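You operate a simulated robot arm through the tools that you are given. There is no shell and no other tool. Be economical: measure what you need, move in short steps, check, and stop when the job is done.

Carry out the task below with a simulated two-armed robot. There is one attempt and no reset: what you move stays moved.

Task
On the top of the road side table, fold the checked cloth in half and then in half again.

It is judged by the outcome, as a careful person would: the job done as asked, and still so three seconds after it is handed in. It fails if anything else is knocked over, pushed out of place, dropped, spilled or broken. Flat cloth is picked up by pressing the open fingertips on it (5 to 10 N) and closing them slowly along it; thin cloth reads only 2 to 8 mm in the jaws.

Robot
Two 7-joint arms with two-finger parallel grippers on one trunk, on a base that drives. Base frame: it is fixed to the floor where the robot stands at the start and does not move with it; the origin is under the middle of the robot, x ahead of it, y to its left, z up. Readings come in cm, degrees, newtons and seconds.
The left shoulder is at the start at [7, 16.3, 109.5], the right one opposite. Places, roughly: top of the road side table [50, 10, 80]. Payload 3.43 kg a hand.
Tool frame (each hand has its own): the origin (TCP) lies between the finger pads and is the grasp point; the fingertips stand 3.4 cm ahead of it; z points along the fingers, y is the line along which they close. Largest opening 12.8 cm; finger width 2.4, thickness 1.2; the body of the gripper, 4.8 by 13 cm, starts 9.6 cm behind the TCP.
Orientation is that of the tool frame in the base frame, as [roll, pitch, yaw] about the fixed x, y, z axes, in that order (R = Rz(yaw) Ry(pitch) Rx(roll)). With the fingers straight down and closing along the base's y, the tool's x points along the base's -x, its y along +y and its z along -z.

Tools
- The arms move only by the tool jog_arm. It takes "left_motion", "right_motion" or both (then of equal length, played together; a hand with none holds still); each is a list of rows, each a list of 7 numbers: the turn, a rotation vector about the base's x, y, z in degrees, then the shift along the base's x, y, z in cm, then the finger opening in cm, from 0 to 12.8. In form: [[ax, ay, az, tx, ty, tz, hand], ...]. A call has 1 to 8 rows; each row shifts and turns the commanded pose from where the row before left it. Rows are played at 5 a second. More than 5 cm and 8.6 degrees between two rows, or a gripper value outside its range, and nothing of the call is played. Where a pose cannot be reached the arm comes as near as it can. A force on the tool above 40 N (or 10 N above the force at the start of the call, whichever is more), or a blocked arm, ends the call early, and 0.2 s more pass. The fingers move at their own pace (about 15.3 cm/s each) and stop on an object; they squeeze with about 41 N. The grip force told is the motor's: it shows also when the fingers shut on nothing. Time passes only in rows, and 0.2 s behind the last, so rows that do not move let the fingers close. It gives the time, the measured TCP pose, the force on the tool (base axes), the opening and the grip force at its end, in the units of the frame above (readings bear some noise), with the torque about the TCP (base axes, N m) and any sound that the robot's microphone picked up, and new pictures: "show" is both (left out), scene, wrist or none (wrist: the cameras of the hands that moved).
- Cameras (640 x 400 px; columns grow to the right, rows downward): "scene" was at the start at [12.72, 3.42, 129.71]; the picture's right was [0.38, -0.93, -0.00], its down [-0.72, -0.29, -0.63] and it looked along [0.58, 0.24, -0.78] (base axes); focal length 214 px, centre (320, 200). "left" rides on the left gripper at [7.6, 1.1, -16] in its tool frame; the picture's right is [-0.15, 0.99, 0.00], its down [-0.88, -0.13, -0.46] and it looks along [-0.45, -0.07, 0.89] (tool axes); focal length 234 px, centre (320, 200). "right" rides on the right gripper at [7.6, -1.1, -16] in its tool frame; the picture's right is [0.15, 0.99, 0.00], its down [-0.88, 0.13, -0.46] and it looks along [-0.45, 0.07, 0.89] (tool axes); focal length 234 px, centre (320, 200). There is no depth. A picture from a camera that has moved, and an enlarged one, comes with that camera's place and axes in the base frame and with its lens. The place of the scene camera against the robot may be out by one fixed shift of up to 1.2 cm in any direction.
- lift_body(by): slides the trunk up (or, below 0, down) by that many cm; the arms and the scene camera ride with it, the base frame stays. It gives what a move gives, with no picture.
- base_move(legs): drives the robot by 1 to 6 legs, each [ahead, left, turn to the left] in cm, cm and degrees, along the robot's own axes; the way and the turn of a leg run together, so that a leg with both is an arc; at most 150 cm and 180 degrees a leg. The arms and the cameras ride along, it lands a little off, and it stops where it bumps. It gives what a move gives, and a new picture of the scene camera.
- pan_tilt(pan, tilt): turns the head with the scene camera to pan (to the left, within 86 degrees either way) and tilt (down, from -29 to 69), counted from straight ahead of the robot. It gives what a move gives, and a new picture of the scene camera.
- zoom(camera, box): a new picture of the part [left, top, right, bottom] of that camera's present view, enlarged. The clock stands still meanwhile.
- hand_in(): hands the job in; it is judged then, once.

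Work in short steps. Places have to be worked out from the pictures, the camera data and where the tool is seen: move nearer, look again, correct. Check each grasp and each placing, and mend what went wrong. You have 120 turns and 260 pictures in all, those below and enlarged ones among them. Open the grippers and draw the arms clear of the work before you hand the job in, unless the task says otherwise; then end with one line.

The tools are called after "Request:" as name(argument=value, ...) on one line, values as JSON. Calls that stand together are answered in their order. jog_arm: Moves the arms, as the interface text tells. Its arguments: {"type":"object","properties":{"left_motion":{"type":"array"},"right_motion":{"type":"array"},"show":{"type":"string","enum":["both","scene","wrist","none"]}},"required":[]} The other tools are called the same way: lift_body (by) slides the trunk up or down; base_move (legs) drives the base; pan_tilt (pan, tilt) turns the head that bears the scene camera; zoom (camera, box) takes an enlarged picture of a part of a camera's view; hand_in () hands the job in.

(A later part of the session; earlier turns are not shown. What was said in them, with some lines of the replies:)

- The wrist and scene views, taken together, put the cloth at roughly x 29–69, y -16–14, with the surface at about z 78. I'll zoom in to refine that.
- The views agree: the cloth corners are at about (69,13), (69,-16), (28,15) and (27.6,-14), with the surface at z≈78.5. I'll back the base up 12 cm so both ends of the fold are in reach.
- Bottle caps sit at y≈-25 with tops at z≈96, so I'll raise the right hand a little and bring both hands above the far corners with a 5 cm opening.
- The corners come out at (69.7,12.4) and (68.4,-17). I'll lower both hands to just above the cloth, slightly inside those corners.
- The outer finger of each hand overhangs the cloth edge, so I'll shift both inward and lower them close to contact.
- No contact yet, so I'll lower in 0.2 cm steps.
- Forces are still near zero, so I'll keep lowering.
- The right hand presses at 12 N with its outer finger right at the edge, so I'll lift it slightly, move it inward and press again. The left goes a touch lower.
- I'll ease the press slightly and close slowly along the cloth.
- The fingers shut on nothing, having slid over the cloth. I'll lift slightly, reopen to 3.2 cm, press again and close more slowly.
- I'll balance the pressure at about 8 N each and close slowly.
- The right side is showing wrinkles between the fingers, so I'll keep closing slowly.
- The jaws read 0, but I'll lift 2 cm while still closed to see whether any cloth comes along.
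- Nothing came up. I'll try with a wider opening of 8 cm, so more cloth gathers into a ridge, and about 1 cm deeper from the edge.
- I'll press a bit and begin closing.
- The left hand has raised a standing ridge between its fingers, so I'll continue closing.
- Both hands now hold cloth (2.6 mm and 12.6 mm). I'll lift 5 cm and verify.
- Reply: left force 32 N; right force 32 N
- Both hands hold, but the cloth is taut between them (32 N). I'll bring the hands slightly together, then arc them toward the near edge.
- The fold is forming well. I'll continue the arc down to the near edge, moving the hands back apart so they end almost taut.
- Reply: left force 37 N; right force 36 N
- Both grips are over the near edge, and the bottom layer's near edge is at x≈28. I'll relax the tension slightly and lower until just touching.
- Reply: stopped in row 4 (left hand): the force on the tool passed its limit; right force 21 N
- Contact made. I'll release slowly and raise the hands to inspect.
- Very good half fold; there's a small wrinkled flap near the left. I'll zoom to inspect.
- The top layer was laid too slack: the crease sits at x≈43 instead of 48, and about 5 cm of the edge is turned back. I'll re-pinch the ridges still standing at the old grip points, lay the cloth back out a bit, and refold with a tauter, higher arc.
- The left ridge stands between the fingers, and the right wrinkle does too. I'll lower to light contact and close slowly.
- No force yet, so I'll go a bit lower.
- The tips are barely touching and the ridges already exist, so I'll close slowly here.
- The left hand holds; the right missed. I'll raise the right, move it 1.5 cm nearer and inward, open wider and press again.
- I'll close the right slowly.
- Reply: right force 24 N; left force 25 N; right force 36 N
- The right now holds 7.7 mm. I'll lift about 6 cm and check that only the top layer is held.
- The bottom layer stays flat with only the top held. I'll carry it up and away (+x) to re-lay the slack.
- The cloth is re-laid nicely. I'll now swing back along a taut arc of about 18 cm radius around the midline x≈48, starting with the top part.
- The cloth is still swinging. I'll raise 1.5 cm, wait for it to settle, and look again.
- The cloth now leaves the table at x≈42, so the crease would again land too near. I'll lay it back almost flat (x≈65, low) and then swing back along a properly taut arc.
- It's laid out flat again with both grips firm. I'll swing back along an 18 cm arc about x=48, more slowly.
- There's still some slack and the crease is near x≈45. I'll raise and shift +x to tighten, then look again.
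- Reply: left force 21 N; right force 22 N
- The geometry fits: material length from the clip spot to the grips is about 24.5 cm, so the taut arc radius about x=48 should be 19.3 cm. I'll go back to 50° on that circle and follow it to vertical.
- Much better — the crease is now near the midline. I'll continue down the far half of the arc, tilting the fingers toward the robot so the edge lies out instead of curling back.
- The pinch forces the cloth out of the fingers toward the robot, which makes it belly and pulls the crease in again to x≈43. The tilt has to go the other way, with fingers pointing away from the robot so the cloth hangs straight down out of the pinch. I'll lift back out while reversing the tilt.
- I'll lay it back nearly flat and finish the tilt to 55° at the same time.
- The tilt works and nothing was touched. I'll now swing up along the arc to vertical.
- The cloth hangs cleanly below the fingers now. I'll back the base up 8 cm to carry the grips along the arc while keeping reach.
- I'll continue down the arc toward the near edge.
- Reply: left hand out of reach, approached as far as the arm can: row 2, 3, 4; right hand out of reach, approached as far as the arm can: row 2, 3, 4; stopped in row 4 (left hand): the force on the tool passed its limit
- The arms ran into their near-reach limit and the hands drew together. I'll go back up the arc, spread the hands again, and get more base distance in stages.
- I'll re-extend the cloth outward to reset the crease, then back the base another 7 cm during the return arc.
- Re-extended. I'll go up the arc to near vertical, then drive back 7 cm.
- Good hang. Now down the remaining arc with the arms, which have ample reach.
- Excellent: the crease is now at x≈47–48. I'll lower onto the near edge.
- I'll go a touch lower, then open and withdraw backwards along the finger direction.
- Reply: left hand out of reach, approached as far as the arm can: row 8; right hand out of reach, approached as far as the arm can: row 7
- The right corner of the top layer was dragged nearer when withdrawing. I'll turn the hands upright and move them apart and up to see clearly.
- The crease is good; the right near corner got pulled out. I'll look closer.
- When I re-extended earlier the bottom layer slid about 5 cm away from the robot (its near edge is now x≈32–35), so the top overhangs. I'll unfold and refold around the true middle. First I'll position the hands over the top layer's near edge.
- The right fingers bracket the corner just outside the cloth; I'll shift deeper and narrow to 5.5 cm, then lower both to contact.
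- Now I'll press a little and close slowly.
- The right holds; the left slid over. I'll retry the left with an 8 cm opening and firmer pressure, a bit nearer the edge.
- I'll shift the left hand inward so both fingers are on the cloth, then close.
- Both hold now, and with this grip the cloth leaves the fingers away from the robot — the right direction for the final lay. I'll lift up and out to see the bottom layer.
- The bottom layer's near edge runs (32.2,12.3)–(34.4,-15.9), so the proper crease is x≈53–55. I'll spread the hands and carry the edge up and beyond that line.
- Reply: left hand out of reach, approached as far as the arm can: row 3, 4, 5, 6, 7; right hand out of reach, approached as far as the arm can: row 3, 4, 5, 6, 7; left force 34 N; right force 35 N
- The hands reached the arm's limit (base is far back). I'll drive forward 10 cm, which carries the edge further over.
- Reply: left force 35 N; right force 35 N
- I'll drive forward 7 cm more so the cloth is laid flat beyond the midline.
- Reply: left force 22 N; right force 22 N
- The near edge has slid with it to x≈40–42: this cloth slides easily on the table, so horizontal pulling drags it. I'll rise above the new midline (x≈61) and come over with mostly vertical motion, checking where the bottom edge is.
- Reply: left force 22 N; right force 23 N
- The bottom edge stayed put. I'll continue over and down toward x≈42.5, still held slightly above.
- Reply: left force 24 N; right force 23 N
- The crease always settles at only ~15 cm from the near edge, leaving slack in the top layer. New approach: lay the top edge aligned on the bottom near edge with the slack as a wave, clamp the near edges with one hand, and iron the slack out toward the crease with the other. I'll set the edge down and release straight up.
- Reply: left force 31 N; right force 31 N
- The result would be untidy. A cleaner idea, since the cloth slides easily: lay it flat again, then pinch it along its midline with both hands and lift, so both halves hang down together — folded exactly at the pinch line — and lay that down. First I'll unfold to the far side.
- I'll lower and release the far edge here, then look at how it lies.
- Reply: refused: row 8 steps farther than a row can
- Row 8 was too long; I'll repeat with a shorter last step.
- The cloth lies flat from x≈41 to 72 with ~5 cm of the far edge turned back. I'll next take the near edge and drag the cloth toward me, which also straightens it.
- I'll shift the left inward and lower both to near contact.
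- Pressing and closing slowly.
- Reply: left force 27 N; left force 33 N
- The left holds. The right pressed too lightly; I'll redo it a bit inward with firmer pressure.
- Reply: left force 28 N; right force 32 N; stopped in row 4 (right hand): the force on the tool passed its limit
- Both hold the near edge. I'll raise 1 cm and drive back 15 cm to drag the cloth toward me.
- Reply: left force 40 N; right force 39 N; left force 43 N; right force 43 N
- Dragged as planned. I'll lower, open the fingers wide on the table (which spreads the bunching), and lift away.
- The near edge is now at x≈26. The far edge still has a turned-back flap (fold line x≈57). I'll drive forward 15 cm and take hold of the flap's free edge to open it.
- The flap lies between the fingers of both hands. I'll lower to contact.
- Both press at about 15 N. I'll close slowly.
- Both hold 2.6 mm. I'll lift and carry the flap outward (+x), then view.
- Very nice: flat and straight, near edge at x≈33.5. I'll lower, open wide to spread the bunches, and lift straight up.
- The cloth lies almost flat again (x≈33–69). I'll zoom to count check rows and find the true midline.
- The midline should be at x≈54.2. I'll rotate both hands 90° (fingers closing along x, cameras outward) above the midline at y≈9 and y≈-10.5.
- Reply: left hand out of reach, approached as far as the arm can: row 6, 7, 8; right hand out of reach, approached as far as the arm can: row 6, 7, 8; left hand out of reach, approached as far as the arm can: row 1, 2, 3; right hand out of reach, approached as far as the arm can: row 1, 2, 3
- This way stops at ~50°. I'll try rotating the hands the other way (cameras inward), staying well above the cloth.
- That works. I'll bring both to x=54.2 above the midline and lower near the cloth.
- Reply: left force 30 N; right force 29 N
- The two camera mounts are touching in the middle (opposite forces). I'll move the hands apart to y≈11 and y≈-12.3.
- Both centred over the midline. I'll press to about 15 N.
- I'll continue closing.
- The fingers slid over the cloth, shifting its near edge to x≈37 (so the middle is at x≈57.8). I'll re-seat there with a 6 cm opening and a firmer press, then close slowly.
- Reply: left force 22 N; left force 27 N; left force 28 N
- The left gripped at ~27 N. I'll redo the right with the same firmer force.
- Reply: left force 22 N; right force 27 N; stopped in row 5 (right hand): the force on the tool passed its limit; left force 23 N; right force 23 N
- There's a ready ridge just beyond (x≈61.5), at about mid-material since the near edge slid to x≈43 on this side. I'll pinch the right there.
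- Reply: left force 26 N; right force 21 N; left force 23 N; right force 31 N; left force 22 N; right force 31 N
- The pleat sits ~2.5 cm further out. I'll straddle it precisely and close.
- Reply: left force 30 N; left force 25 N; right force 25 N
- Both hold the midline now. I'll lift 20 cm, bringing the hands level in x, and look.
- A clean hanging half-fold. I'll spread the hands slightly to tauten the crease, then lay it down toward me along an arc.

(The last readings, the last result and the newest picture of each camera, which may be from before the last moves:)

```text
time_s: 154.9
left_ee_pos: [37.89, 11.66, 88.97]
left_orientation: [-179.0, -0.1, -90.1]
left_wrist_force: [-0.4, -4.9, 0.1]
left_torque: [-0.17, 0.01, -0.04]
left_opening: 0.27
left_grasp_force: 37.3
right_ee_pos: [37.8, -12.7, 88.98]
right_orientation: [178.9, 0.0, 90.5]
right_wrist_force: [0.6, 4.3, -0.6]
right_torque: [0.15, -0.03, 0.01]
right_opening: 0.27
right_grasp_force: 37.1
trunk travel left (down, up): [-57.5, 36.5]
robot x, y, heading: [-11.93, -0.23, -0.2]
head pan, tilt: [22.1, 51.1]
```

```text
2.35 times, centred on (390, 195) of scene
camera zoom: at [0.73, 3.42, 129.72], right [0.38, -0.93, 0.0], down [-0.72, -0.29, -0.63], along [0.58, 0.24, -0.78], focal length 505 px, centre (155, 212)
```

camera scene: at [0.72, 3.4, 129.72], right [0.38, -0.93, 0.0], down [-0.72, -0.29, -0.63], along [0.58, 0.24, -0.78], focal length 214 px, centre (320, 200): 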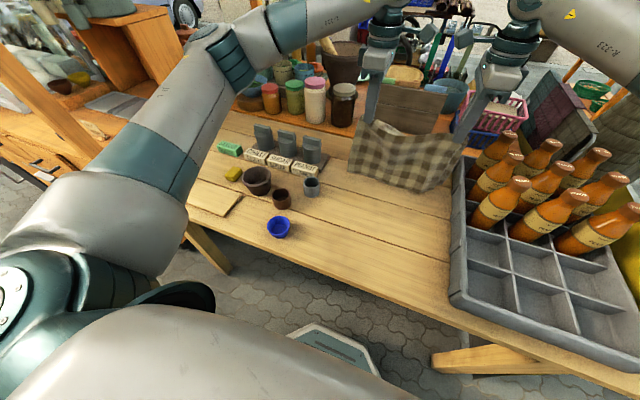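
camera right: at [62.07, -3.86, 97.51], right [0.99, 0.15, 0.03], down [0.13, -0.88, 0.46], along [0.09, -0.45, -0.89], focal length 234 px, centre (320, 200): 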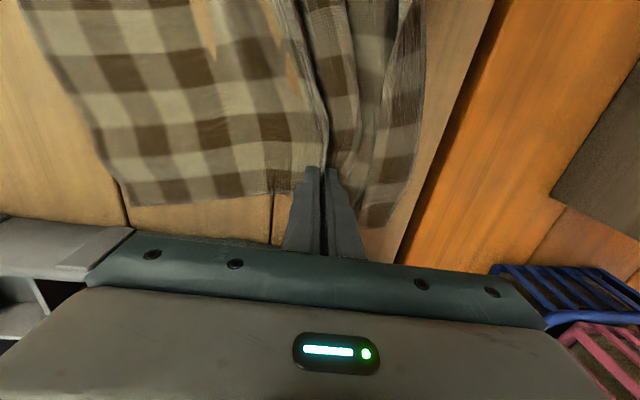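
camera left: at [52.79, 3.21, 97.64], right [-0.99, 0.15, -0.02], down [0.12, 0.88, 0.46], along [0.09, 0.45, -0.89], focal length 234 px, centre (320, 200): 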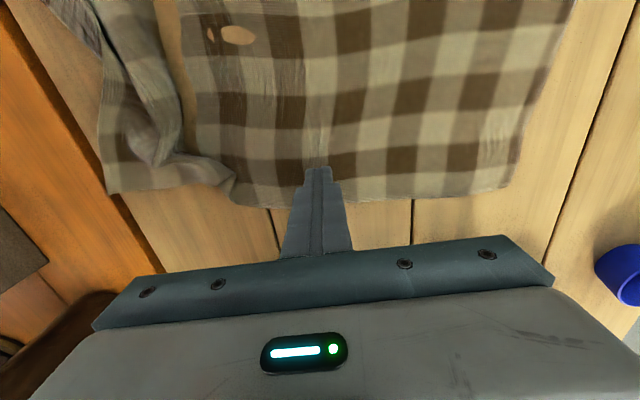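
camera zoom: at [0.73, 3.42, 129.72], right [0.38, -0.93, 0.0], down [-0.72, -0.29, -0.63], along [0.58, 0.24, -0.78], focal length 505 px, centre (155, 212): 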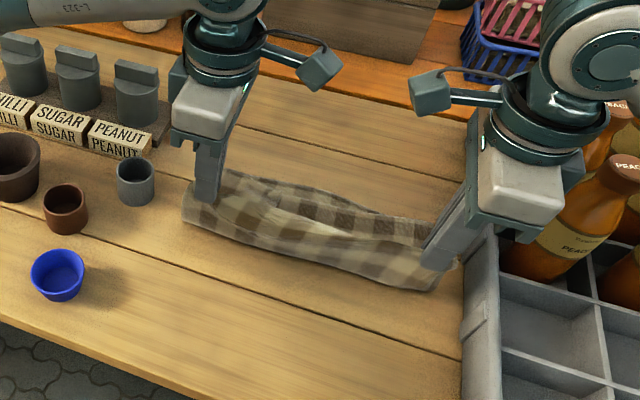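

I'll continue down to the table with a short straightening drag toward me, then release by opening and lifting straight up.

Request:
jog_arm(left_motion=[[0, 0, 0, -1.5, 0, -2, 0], [0, 0, 0, -1.5, 0, -2, 0], [0, 0, 0, -2, 0, -1.3, 0], [0, 0, 0, -3, 0, 0, 0], [0, 0, 0, -3, 0, 0, 0], [0, 0, 0, 0, 0, -0.9, 0], [0, 0, 0, 0, 0, 0, 0]], right_motion=[[0, 0, 0, -1.5, 0, -2, 0], [0, 0, 0, -1.5, 0, -2, 0], [0, 0, 0, -2, 0, -1.3, 0], [0, 0, 0, -3, 0, 0, 0], [0, 0, 0, -3, 0, 0, 0], [0, 0, 0, 0, 0, -0.9, 0], [0, 0, 0, 0, 0, 0, 0]], show="none")

Request:
jog_arm(left_motion=[[0, 0, 0, 0, 0, 0, 1.2], [0, 0, 0, 0, 0, 0, 2.4], [0, 0, 0, 0, 0, 1.5, 2.4], [0, 0, 0, 0, 0, 3, 2.4], [0, 0, 0, 0, 0, 4, 2.4], [0, 0, 0, 0, 2, 4, 2.4], [0, 0, 0, 0, 4, 2, 2.4], [0, 0, 0, 0, 4, 0, 2.4]], right_motion=[[0, 0, 0, 0, 0, 0, 1.2], [0, 0, 0, 0, 0, 0, 2.4], [0, 0, 0, 0, 0, 1.5, 2.4], [0, 0, 0, 0, 0, 3, 2.4], [0, 0, 0, 0, 0, 4, 2.4], [0, 0, 0, 0, 0, 4, 2.4], [0, 0, 0, 0, -1.5, 3, 2.4], [0, 0, 0, 0, -2, 0, 2.4]], show="none")

Request:
zoom(camera="scene", box=[300, 130, 480, 300])

```text
time_s: 156.5
left_ee_pos: [26.78, 11.66, 82.98]
left_orientation: [-178.9, -0.1, -90.2]
left_wrist_force: [-0.4, -4.2, 2.2]
left_torque: [-0.17, 0.01, 0.02]
left_opening: 0.27
left_grasp_force: 37.0
right_ee_pos: [26.72, -12.78, 82.75]
right_orientation: [178.9, 0.0, 90.4]
right_wrist_force: [-0.9, 3.3, 1.3]
right_torque: [0.17, -0.02, -0.02]
right_opening: 0.3
right_grasp_force: 36.9
trunk travel left (down, up): [-57.5, 36.5]
robot x, y, heading: [-12.01, 0.01, -0.2]
head pan, tilt: [22.1, 51.1]
```

```text
time_s: 158.3
left_ee_pos: [26.76, 21.84, 97.33]
left_orientation: [-178.8, -0.1, -90.3]
left_wrist_force: [0.1, 0.1, -0.1]
left_torque: [-0.01, 0.01, 0.01]
left_opening: 2.42
left_grasp_force: 0.0
right_ee_pos: [26.8, -16.27, 98.25]
right_orientation: [178.9, 0.0, 90.4]
right_wrist_force: [0.4, -0.8, -0.2]
right_torque: [-0.04, -0.04, 0.0]
right_opening: 2.44
right_grasp_force: 0.1
trunk travel left (down, up): [-57.5, 36.5]
robot x, y, heading: [-11.98, 0.01, -0.4]
head pan, tilt: [22.1, 51.1]
```

```text
2.35 times, centred on (390, 215) of scene
camera zoom: at [0.65, 3.46, 129.72], right [0.38, -0.93, 0.0], down [-0.72, -0.29, -0.63], along [0.58, 0.24, -0.78], focal length 505 px, centre (155, 165)
```

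zoom: 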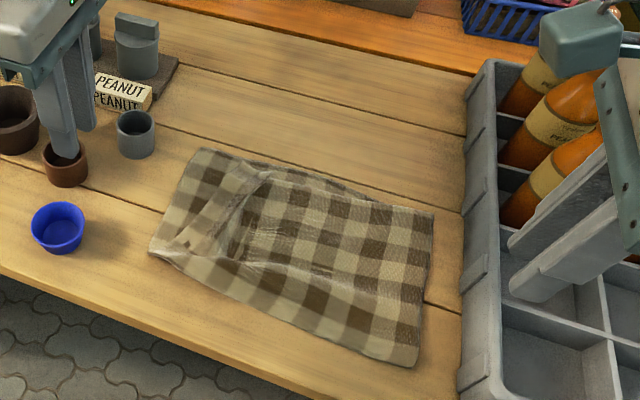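

Excellent — a neat half fold: crease at x≈26 (near), edges at x≈44, y from -14.5 to 15. For the second fold I'll pinch the crease edge with both hands (fingers straddling the edge in x).

Request:
jog_arm(left_motion=[[0, 0, 0, 0.5, -3.3, 0, 6], [0, 0, 0, 0.5, -3.4, 0, 6], [0, 0, 0, 0.5, -3.4, 0, 6], [0, 0, 0, 0, 0, -4.5, 6], [0, 0, 0, 0, 0, -4.5, 6], [0, 0, 0, 0, 0, -4.5, 6], [0, 0, 0, 0, 0, -1.2, 6], [0, 0, 0, 0, 0, 0, 6]], right_motion=[[0, 0, 0, 0, 1.2, 0, 6], [0, 0, 0, 0, 1.2, 0, 6], [0, 0, 0, 0, 1.1, -1, 6], [0, 0, 0, 0, 0, -4.5, 6], [0, 0, 0, 0, 0, -4.5, 6], [0, 0, 0, 0, 0, -4.5, 6], [0, 0, 0, 0, 0, -1.1, 6], [0, 0, 0, 0, 0, 0, 6]], show="wrist")

```text
time_s: 160.1
left_ee_pos: [28.23, 11.56, 82.49]
left_orientation: [-178.9, 0.0, -90.2]
left_wrist_force: [-0.4, 0.6, 0.6]
left_torque: [0.02, 0.0, 0.0]
left_opening: 5.99
left_grasp_force: 0.3
right_ee_pos: [26.9, -12.59, 82.63]
right_orientation: [178.9, 0.0, 90.3]
right_wrist_force: [0.1, 0.1, -0.5]
right_torque: [0.0, -0.02, 0.01]
right_opening: 6.01
right_grasp_force: 0.1
trunk travel left (down, up): [-57.5, 36.5]
robot x, y, heading: [-11.95, -0.15, -0.0]
head pan, tilt: [22.1, 51.1]
camera right: at [25.32, -5.14, 98.49], right [0.99, 0.15, 0.02], down [0.13, -0.88, 0.46], along [0.09, -0.45, -0.89], focal length 234 px, centre (320, 200)
camera left: at [26.95, 3.9, 98.54], right [-0.99, 0.15, -0.02], down [0.12, 0.88, 0.46], along [0.08, 0.45, -0.89], focal length 234 px, centre (320, 200)
```

right: 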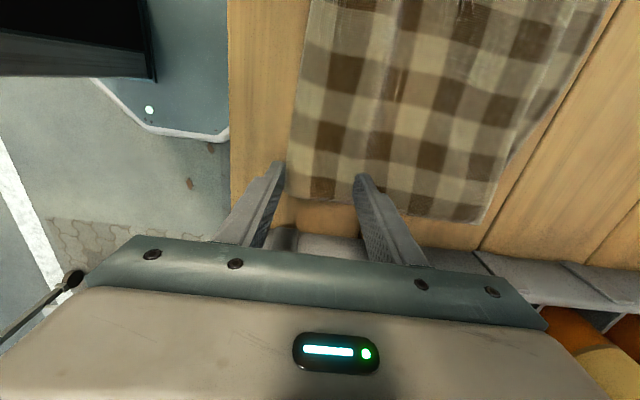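
left: 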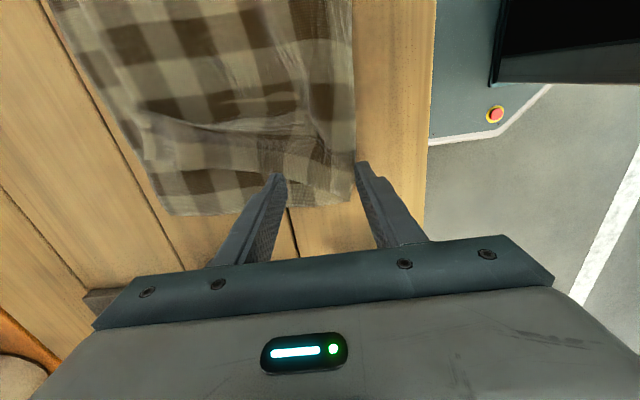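

Both straddle the crease edge well. I'll press down and close slowly.

Request:
jog_arm(left_motion=[[0, 0, 0, 0, 0, -0.6, 6], [0, 0, 0, 0, 0, -0.3, 6], [0, 0, 0, 0, 0, -0.15, 6], [0, 0, 0, 0, 0, 0, 6]], right_motion=[[0, 0, 0, 0, 0, -0.7, 6], [0, 0, 0, 0, 0, -0.35, 6], [0, 0, 0, 0, 0, -0.15, 6], [0, 0, 0, 0, 0, 0, 6]], show="none")

Request:
jog_arm(left_motion=[[0, 0, 0, 0, 0, 0, 5.4], [0, 0, 0, 0, 0, 0, 4.8], [0, 0, 0, 0, 0, 0, 4.2], [0, 0, 0, 0, 0, 0, 3.6], [0, 0, 0, 0, 0, 0, 3], [0, 0, 0, 0, 0, 0, 2.4], [0, 0, 0, 0, 0, 0, 1.8], [0, 0, 0, 0, 0, 0, 1.2]], right_motion=[[0, 0, 0, 0, 0, 0, 5.4], [0, 0, 0, 0, 0, 0, 4.8], [0, 0, 0, 0, 0, 0, 4.2], [0, 0, 0, 0, 0, 0, 3.6], [0, 0, 0, 0, 0, 0, 3], [0, 0, 0, 0, 0, 0, 2.4], [0, 0, 0, 0, 0, 0, 1.8], [0, 0, 0, 0, 0, 0, 1.2]], show="none")

Request:
jog_arm(left_motion=[[0, 0, 0, 0, 0, 0, 0.6], [0, 0, 0, 0, 0, 0, 0], [0, 0, 0, 0, 0, 0, 0]], right_motion=[[0, 0, 0, 0, 0, 0, 0.6], [0, 0, 0, 0, 0, 0, 0], [0, 0, 0, 0, 0, 0, 0]], show="wrist")

```text
time_s: 161.1
left_ee_pos: [28.37, 11.69, 81.69]
left_orientation: [-178.8, -0.1, -90.2]
left_wrist_force: [1.3, -0.3, 5.1]
left_torque: [-0.04, 0.08, 0.03]
left_opening: 6.01
left_grasp_force: 0.1
right_ee_pos: [26.82, -12.81, 81.54]
right_orientation: [178.9, -0.1, 90.5]
right_wrist_force: [2.2, -0.7, 23.5]
right_torque: [-0.02, 0.44, -0.01]
right_opening: 5.9
right_grasp_force: 0.0
trunk travel left (down, up): [-57.5, 36.5]
robot x, y, heading: [-12.15, -0.33, -0.0]
head pan, tilt: [22.1, 51.1]
```

```text
time_s: 162.9
left_ee_pos: [28.15, 11.65, 81.68]
left_orientation: [-178.9, -0.1, -90.2]
left_wrist_force: [0.8, -1.7, 9.2]
left_torque: [-0.02, 0.01, 0.03]
left_opening: 1.33
left_grasp_force: 1.5
right_ee_pos: [26.72, -12.6, 81.66]
right_orientation: [178.7, 0.0, 90.4]
right_wrist_force: [3.1, -0.1, 35.4]
right_torque: [-0.12, -0.05, -0.01]
right_opening: 1.3
right_grasp_force: 0.8
trunk travel left (down, up): [-57.5, 36.5]
robot x, y, heading: [-11.93, 0.27, -0.1]
head pan, tilt: [22.1, 51.1]
```

```text
time_s: 163.7
left_ee_pos: [28.19, 11.57, 81.69]
left_orientation: [-178.8, -0.1, -90.2]
left_wrist_force: [3.3, -0.3, 12.0]
left_torque: [-0.05, -0.09, 0.0]
left_opening: 0.8
left_grasp_force: 41.0
right_ee_pos: [26.78, -12.76, 81.59]
right_orientation: [178.8, 0.0, 90.5]
right_wrist_force: [4.5, -0.7, 40.0]
right_torque: [-0.11, -0.1, -0.1]
right_opening: 0.98
right_grasp_force: 40.9
trunk travel left (down, up): [-57.5, 36.5]
robot x, y, heading: [-11.9, -0.13, -0.3]
head pan, tilt: [22.1, 51.1]
camera right: at [25.19, -5.17, 97.49], right [0.99, 0.15, 0.02], down [0.13, -0.88, 0.46], along [0.09, -0.45, -0.89], focal length 234 px, centre (320, 200)
camera left: at [26.75, 3.97, 97.73], right [-0.99, 0.15, -0.02], down [0.12, 0.88, 0.46], along [0.09, 0.45, -0.89], focal length 234 px, centre (320, 200)
```

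right: 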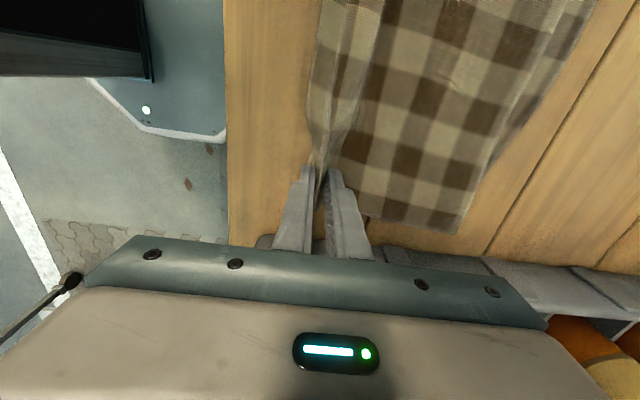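
left: 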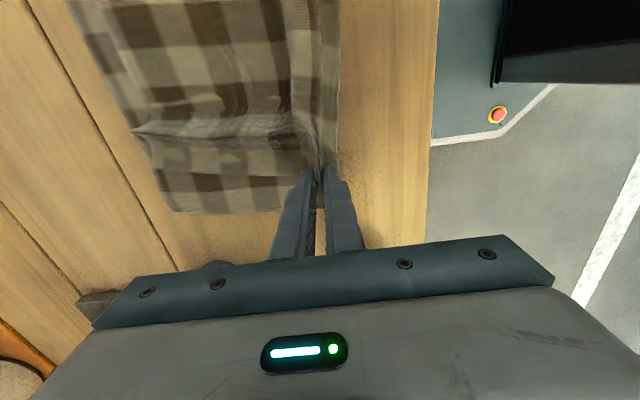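

Both hold the crease firmly (8–10 mm). I'll lift it and fold it over toward the far edges.

Request:
jog_arm(left_motion=[[0, 0, 0, 0, 0, 2, 0], [0, 0, 0, 1, 0, 3, 0], [0, 0, 0, 2, 0, 2.7, 0], [0, 0, 0, 2.5, 0, 1.8, 0], [0, 0, 0, 3, 0, 0, 0], [0, 0, 0, 3, 0, -1, 0], [0, 0, 0, 2.5, 0, -2, 0], [0, 0, 0, 0, 0, 0, 0]], right_motion=[[0, 0, 0, 0, 0, 2, 0], [0, 0, 0, 1.2, 0, 3, 0], [0, 0, 0, 2.2, 0, 2.7, 0], [0, 0, 0, 2.7, 0, 1.8, 0], [0, 0, 0, 3.2, 0, 0, 0], [0, 0, 0, 3.2, 0, -1, 0], [0, 0, 0, 2.7, 0, -2, 0], [0, 0, 0, 0, 0, 0, 0]], show="none")

Request:
zoom(camera="scene", box=[300, 130, 480, 300])

Request:
zoom(camera="left", box=[0, 0, 640, 400])

```text
time_s: 165.5
left_ee_pos: [42.14, 11.76, 87.96]
left_orientation: [-179.0, -0.1, -90.2]
left_wrist_force: [0.1, -1.6, 0.3]
left_torque: [-0.09, 0.07, 0.04]
left_opening: 0.52
left_grasp_force: 40.1
right_ee_pos: [42.04, -12.83, 87.81]
right_orientation: [178.8, 0.0, 90.5]
right_wrist_force: [-0.4, 2.6, 0.1]
right_torque: [0.05, 0.06, -0.05]
right_opening: 0.56
right_grasp_force: 39.7
trunk travel left (down, up): [-57.5, 36.5]
robot x, y, heading: [-12.04, 0.02, -0.0]
head pan, tilt: [22.1, 51.1]
```

```text
2.35 times, centred on (390, 215) of scene
camera zoom: at [0.66, 3.41, 129.73], right [0.38, -0.93, 0.0], down [-0.72, -0.29, -0.63], along [0.58, 0.24, -0.78], focal length 505 px, centre (155, 165)
```

zoom: 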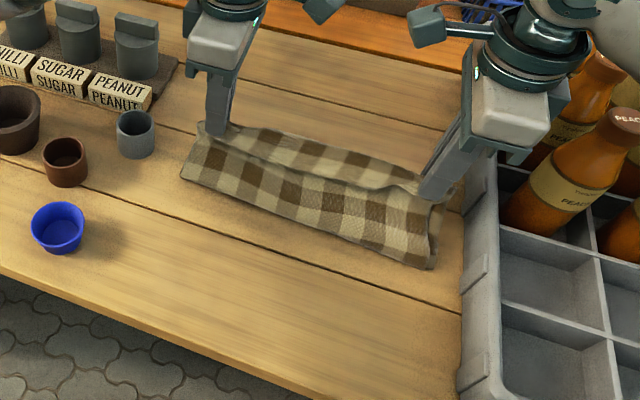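

```text
1.00 times, centred on (320, 200) of left
camera zoom: at [40.73, 4.1, 104.09], right [-0.99, 0.15, -0.02], down [0.12, 0.88, 0.46], along [0.09, 0.45, -0.89], focal length 234 px, centre (320, 200)
```

zoom: 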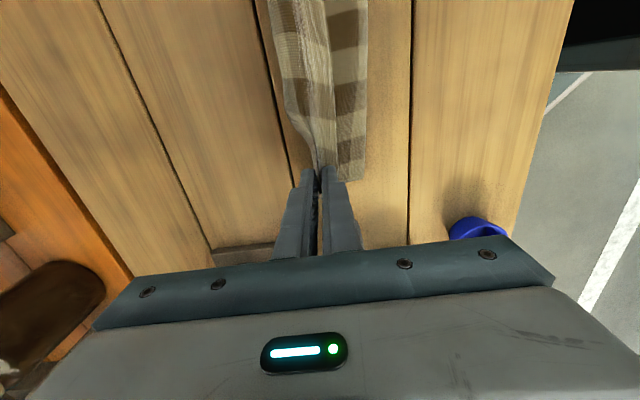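

The fold is forming well (new fold line x≈37.5). I'll lower onto the far edges at x≈44 and release gently, lifting straight up.

Request:
jog_arm(left_motion=[[0, 0, 0, 1, 0, -1.6, 0], [0, 0, 0, 0.8, 0, -1.6, 0], [0, 0, 0, 0.2, 0, -1.2, 0], [0, 0, 0, 0, 0, -0.4, 0], [0, 0, 0, 0, 0, 0, 0]], right_motion=[[0, 0, 0, 1, 0, -1.6, 0], [0, 0, 0, 0.8, 0, -1.6, 0], [0, 0, 0, 0.2, 0, -1.2, 0], [0, 0, 0, 0, 0, -0.3, 0], [0, 0, 0, 0, 0, 0, 0]], show="none")

Request:
jog_arm(left_motion=[[0, 0, 0, 0, 0, 0, 1.4], [0, 0, 0, 0, 0, 0, 2.6], [0, 0, 0, 0, 0, 0.8, 2.6], [0, 0, 0, 0, 0, 2, 2.6], [0, 0, 0, 0, 0, 4, 2.6], [0, 0, 0, 0, 0, 4.5, 2.6], [0, 0, 0, 0, 0, 4.5, 2.6], [0, 0, 0, 0, 3, 0, 2.6]], right_motion=[[0, 0, 0, 0, 0, 0, 1.4], [0, 0, 0, 0, 0, 0, 2.6], [0, 0, 0, 0, 0, 0.8, 2.6], [0, 0, 0, 0, 0, 2, 2.6], [0, 0, 0, 0, 0, 4, 2.6], [0, 0, 0, 0, 0, 4.5, 2.6], [0, 0, 0, 0, 0, 4.5, 2.6], [0, 0, 0, 0, 0, 4, 2.6]], show="wrist")

Request:
zoom(camera="scene", box=[300, 130, 480, 300])

```text
time_s: 166.7
left_ee_pos: [44.06, 11.79, 83.36]
left_orientation: [-178.9, -0.1, -90.2]
left_wrist_force: [-0.9, -0.9, 2.0]
left_torque: [-0.05, 0.06, -0.01]
left_opening: 0.48
left_grasp_force: 39.3
right_ee_pos: [44.23, -12.59, 83.34]
right_orientation: [178.8, 0.0, 90.5]
right_wrist_force: [0.7, 1.4, 8.2]
right_torque: [0.11, -0.01, -0.07]
right_opening: 0.55
right_grasp_force: 39.6
trunk travel left (down, up): [-57.5, 36.5]
robot x, y, heading: [-11.91, -0.35, -0.1]
head pan, tilt: [22.1, 51.1]
```

```text
time_s: 168.5
left_ee_pos: [44.21, 15.01, 99.04]
left_orientation: [-179.0, -0.2, -90.3]
left_wrist_force: [-0.8, 0.1, -0.5]
left_torque: [-0.06, -0.01, 0.02]
left_opening: 2.6
left_grasp_force: 0.0
right_ee_pos: [43.8, -12.4, 103.2]
right_orientation: [178.8, 0.2, 90.5]
right_wrist_force: [0.4, 0.8, 0.5]
right_torque: [-0.06, 0.0, 0.03]
right_opening: 2.59
right_grasp_force: 0.0
trunk travel left (down, up): [-57.5, 36.5]
robot x, y, heading: [-11.87, 0.09, -0.0]
head pan, tilt: [22.1, 51.1]
camera right: at [42.38, -4.86, 119.07], right [0.99, 0.16, 0.02], down [0.13, -0.88, 0.46], along [0.09, -0.45, -0.89], focal length 234 px, centre (320, 200)
camera left: at [42.8, 7.26, 115.1], right [-0.99, 0.15, -0.02], down [0.12, 0.88, 0.46], along [0.09, 0.45, -0.89], focal length 234 px, centre (320, 200)
```

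right: 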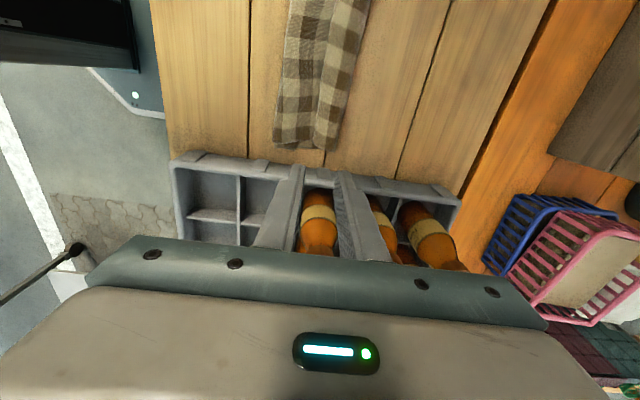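
left: 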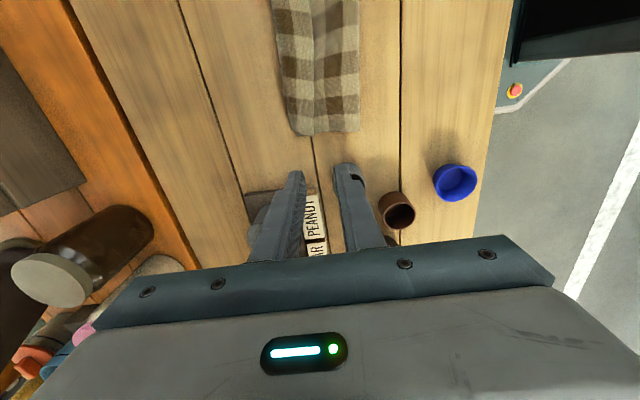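

```text
2.35 times, centred on (390, 215) of scene
camera zoom: at [0.65, 3.71, 129.71], right [0.38, -0.93, 0.0], down [-0.72, -0.29, -0.63], along [0.58, 0.23, -0.78], focal length 505 px, centre (155, 165)
```

zoom: 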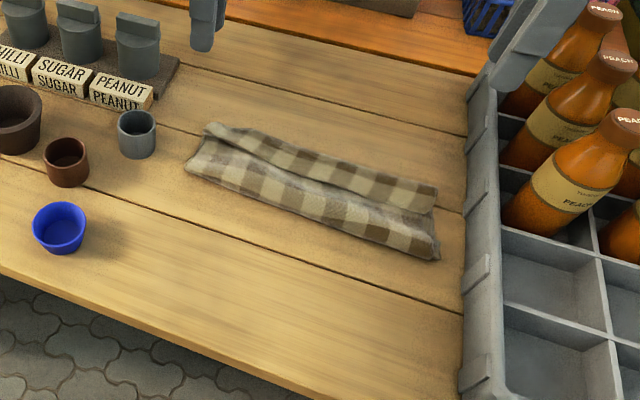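

The cloth is now a tidy strip of about 9×30 cm, folded in half and in half again, and nothing else was moved. I'll draw the arms up and clear and take a final look.

Request:
jog_arm(left_motion=[[0, 0, 0, 0, 0, 4, 2.6], [0, 0, 0, 0, 2, 4, 2.6], [0, 0, 0, -2, 3, 2, 2.6], [0, 0, 0, -2, 3, 0, 2.6], [0, 0, 0, 0, 0, 0, 2.6]], right_motion=[[0, 0, 0, 0, 0, 4, 2.6], [0, 0, 0, 0, 0, 4, 2.6], [0, 0, 0, -2, -3, 2, 2.6], [0, 0, 0, -2, -3, 0, 2.6], [0, 0, 0, 0, 0, 0, 2.6]], show="scene")

Request:
zoom(camera="scene", box=[340, 160, 460, 260])

```text
time_s: 169.7
left_ee_pos: [40.46, 22.39, 109.01]
left_orientation: [-179.0, -0.1, -90.2]
left_wrist_force: [0.6, -0.2, -0.4]
left_torque: [0.02, 0.04, 0.0]
left_opening: 2.59
left_grasp_force: 0.0
right_ee_pos: [39.97, -18.7, 113.06]
right_orientation: [179.1, 0.0, 90.6]
right_wrist_force: [0.4, -0.2, -0.7]
right_torque: [-0.01, 0.04, 0.0]
right_opening: 2.6
right_grasp_force: 0.0
trunk travel left (down, up): [-57.5, 36.5]
robot x, y, heading: [-11.95, -0.07, -0.2]
head pan, tilt: [22.1, 51.1]
camera scene: at [0.88, 3.4, 129.7], right [0.38, -0.93, 0.0], down [-0.72, -0.29, -0.63], along [0.58, 0.24, -0.78], focal length 214 px, centre (320, 200)
```

scene: 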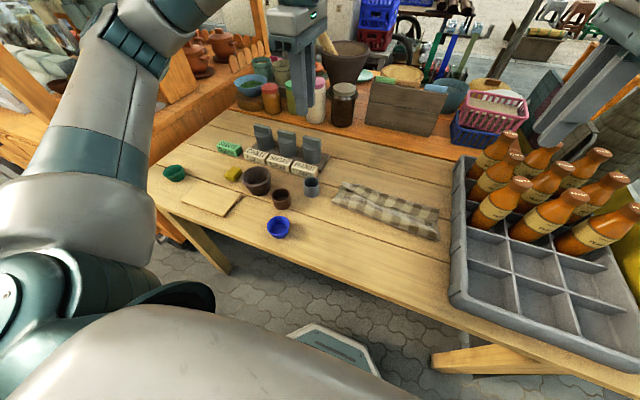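

```text
4.00 times, centred on (400, 210) of scene
camera zoom: at [0.88, 3.4, 129.7], right [0.38, -0.93, 0.0], down [-0.72, -0.29, -0.63], along [0.58, 0.24, -0.78], focal length 858 px, centre (0, 160)
```

zoom: 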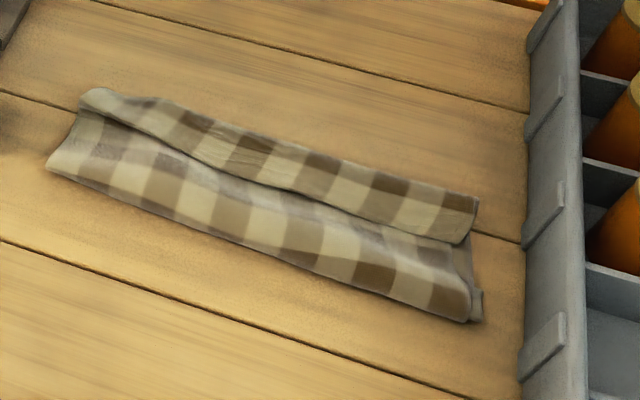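

The strip is neat and stable, everything else on the table is where it was, and the arms are clear with the grippers open. Handing in.

Request:
hand_in()

```text
The job is handed in.
```

The checked cloth is folded in half and in half again on the table, a strip of about 9 × 30 cm with a slight ridge along its far edge, and nothing else on the table looks moved.
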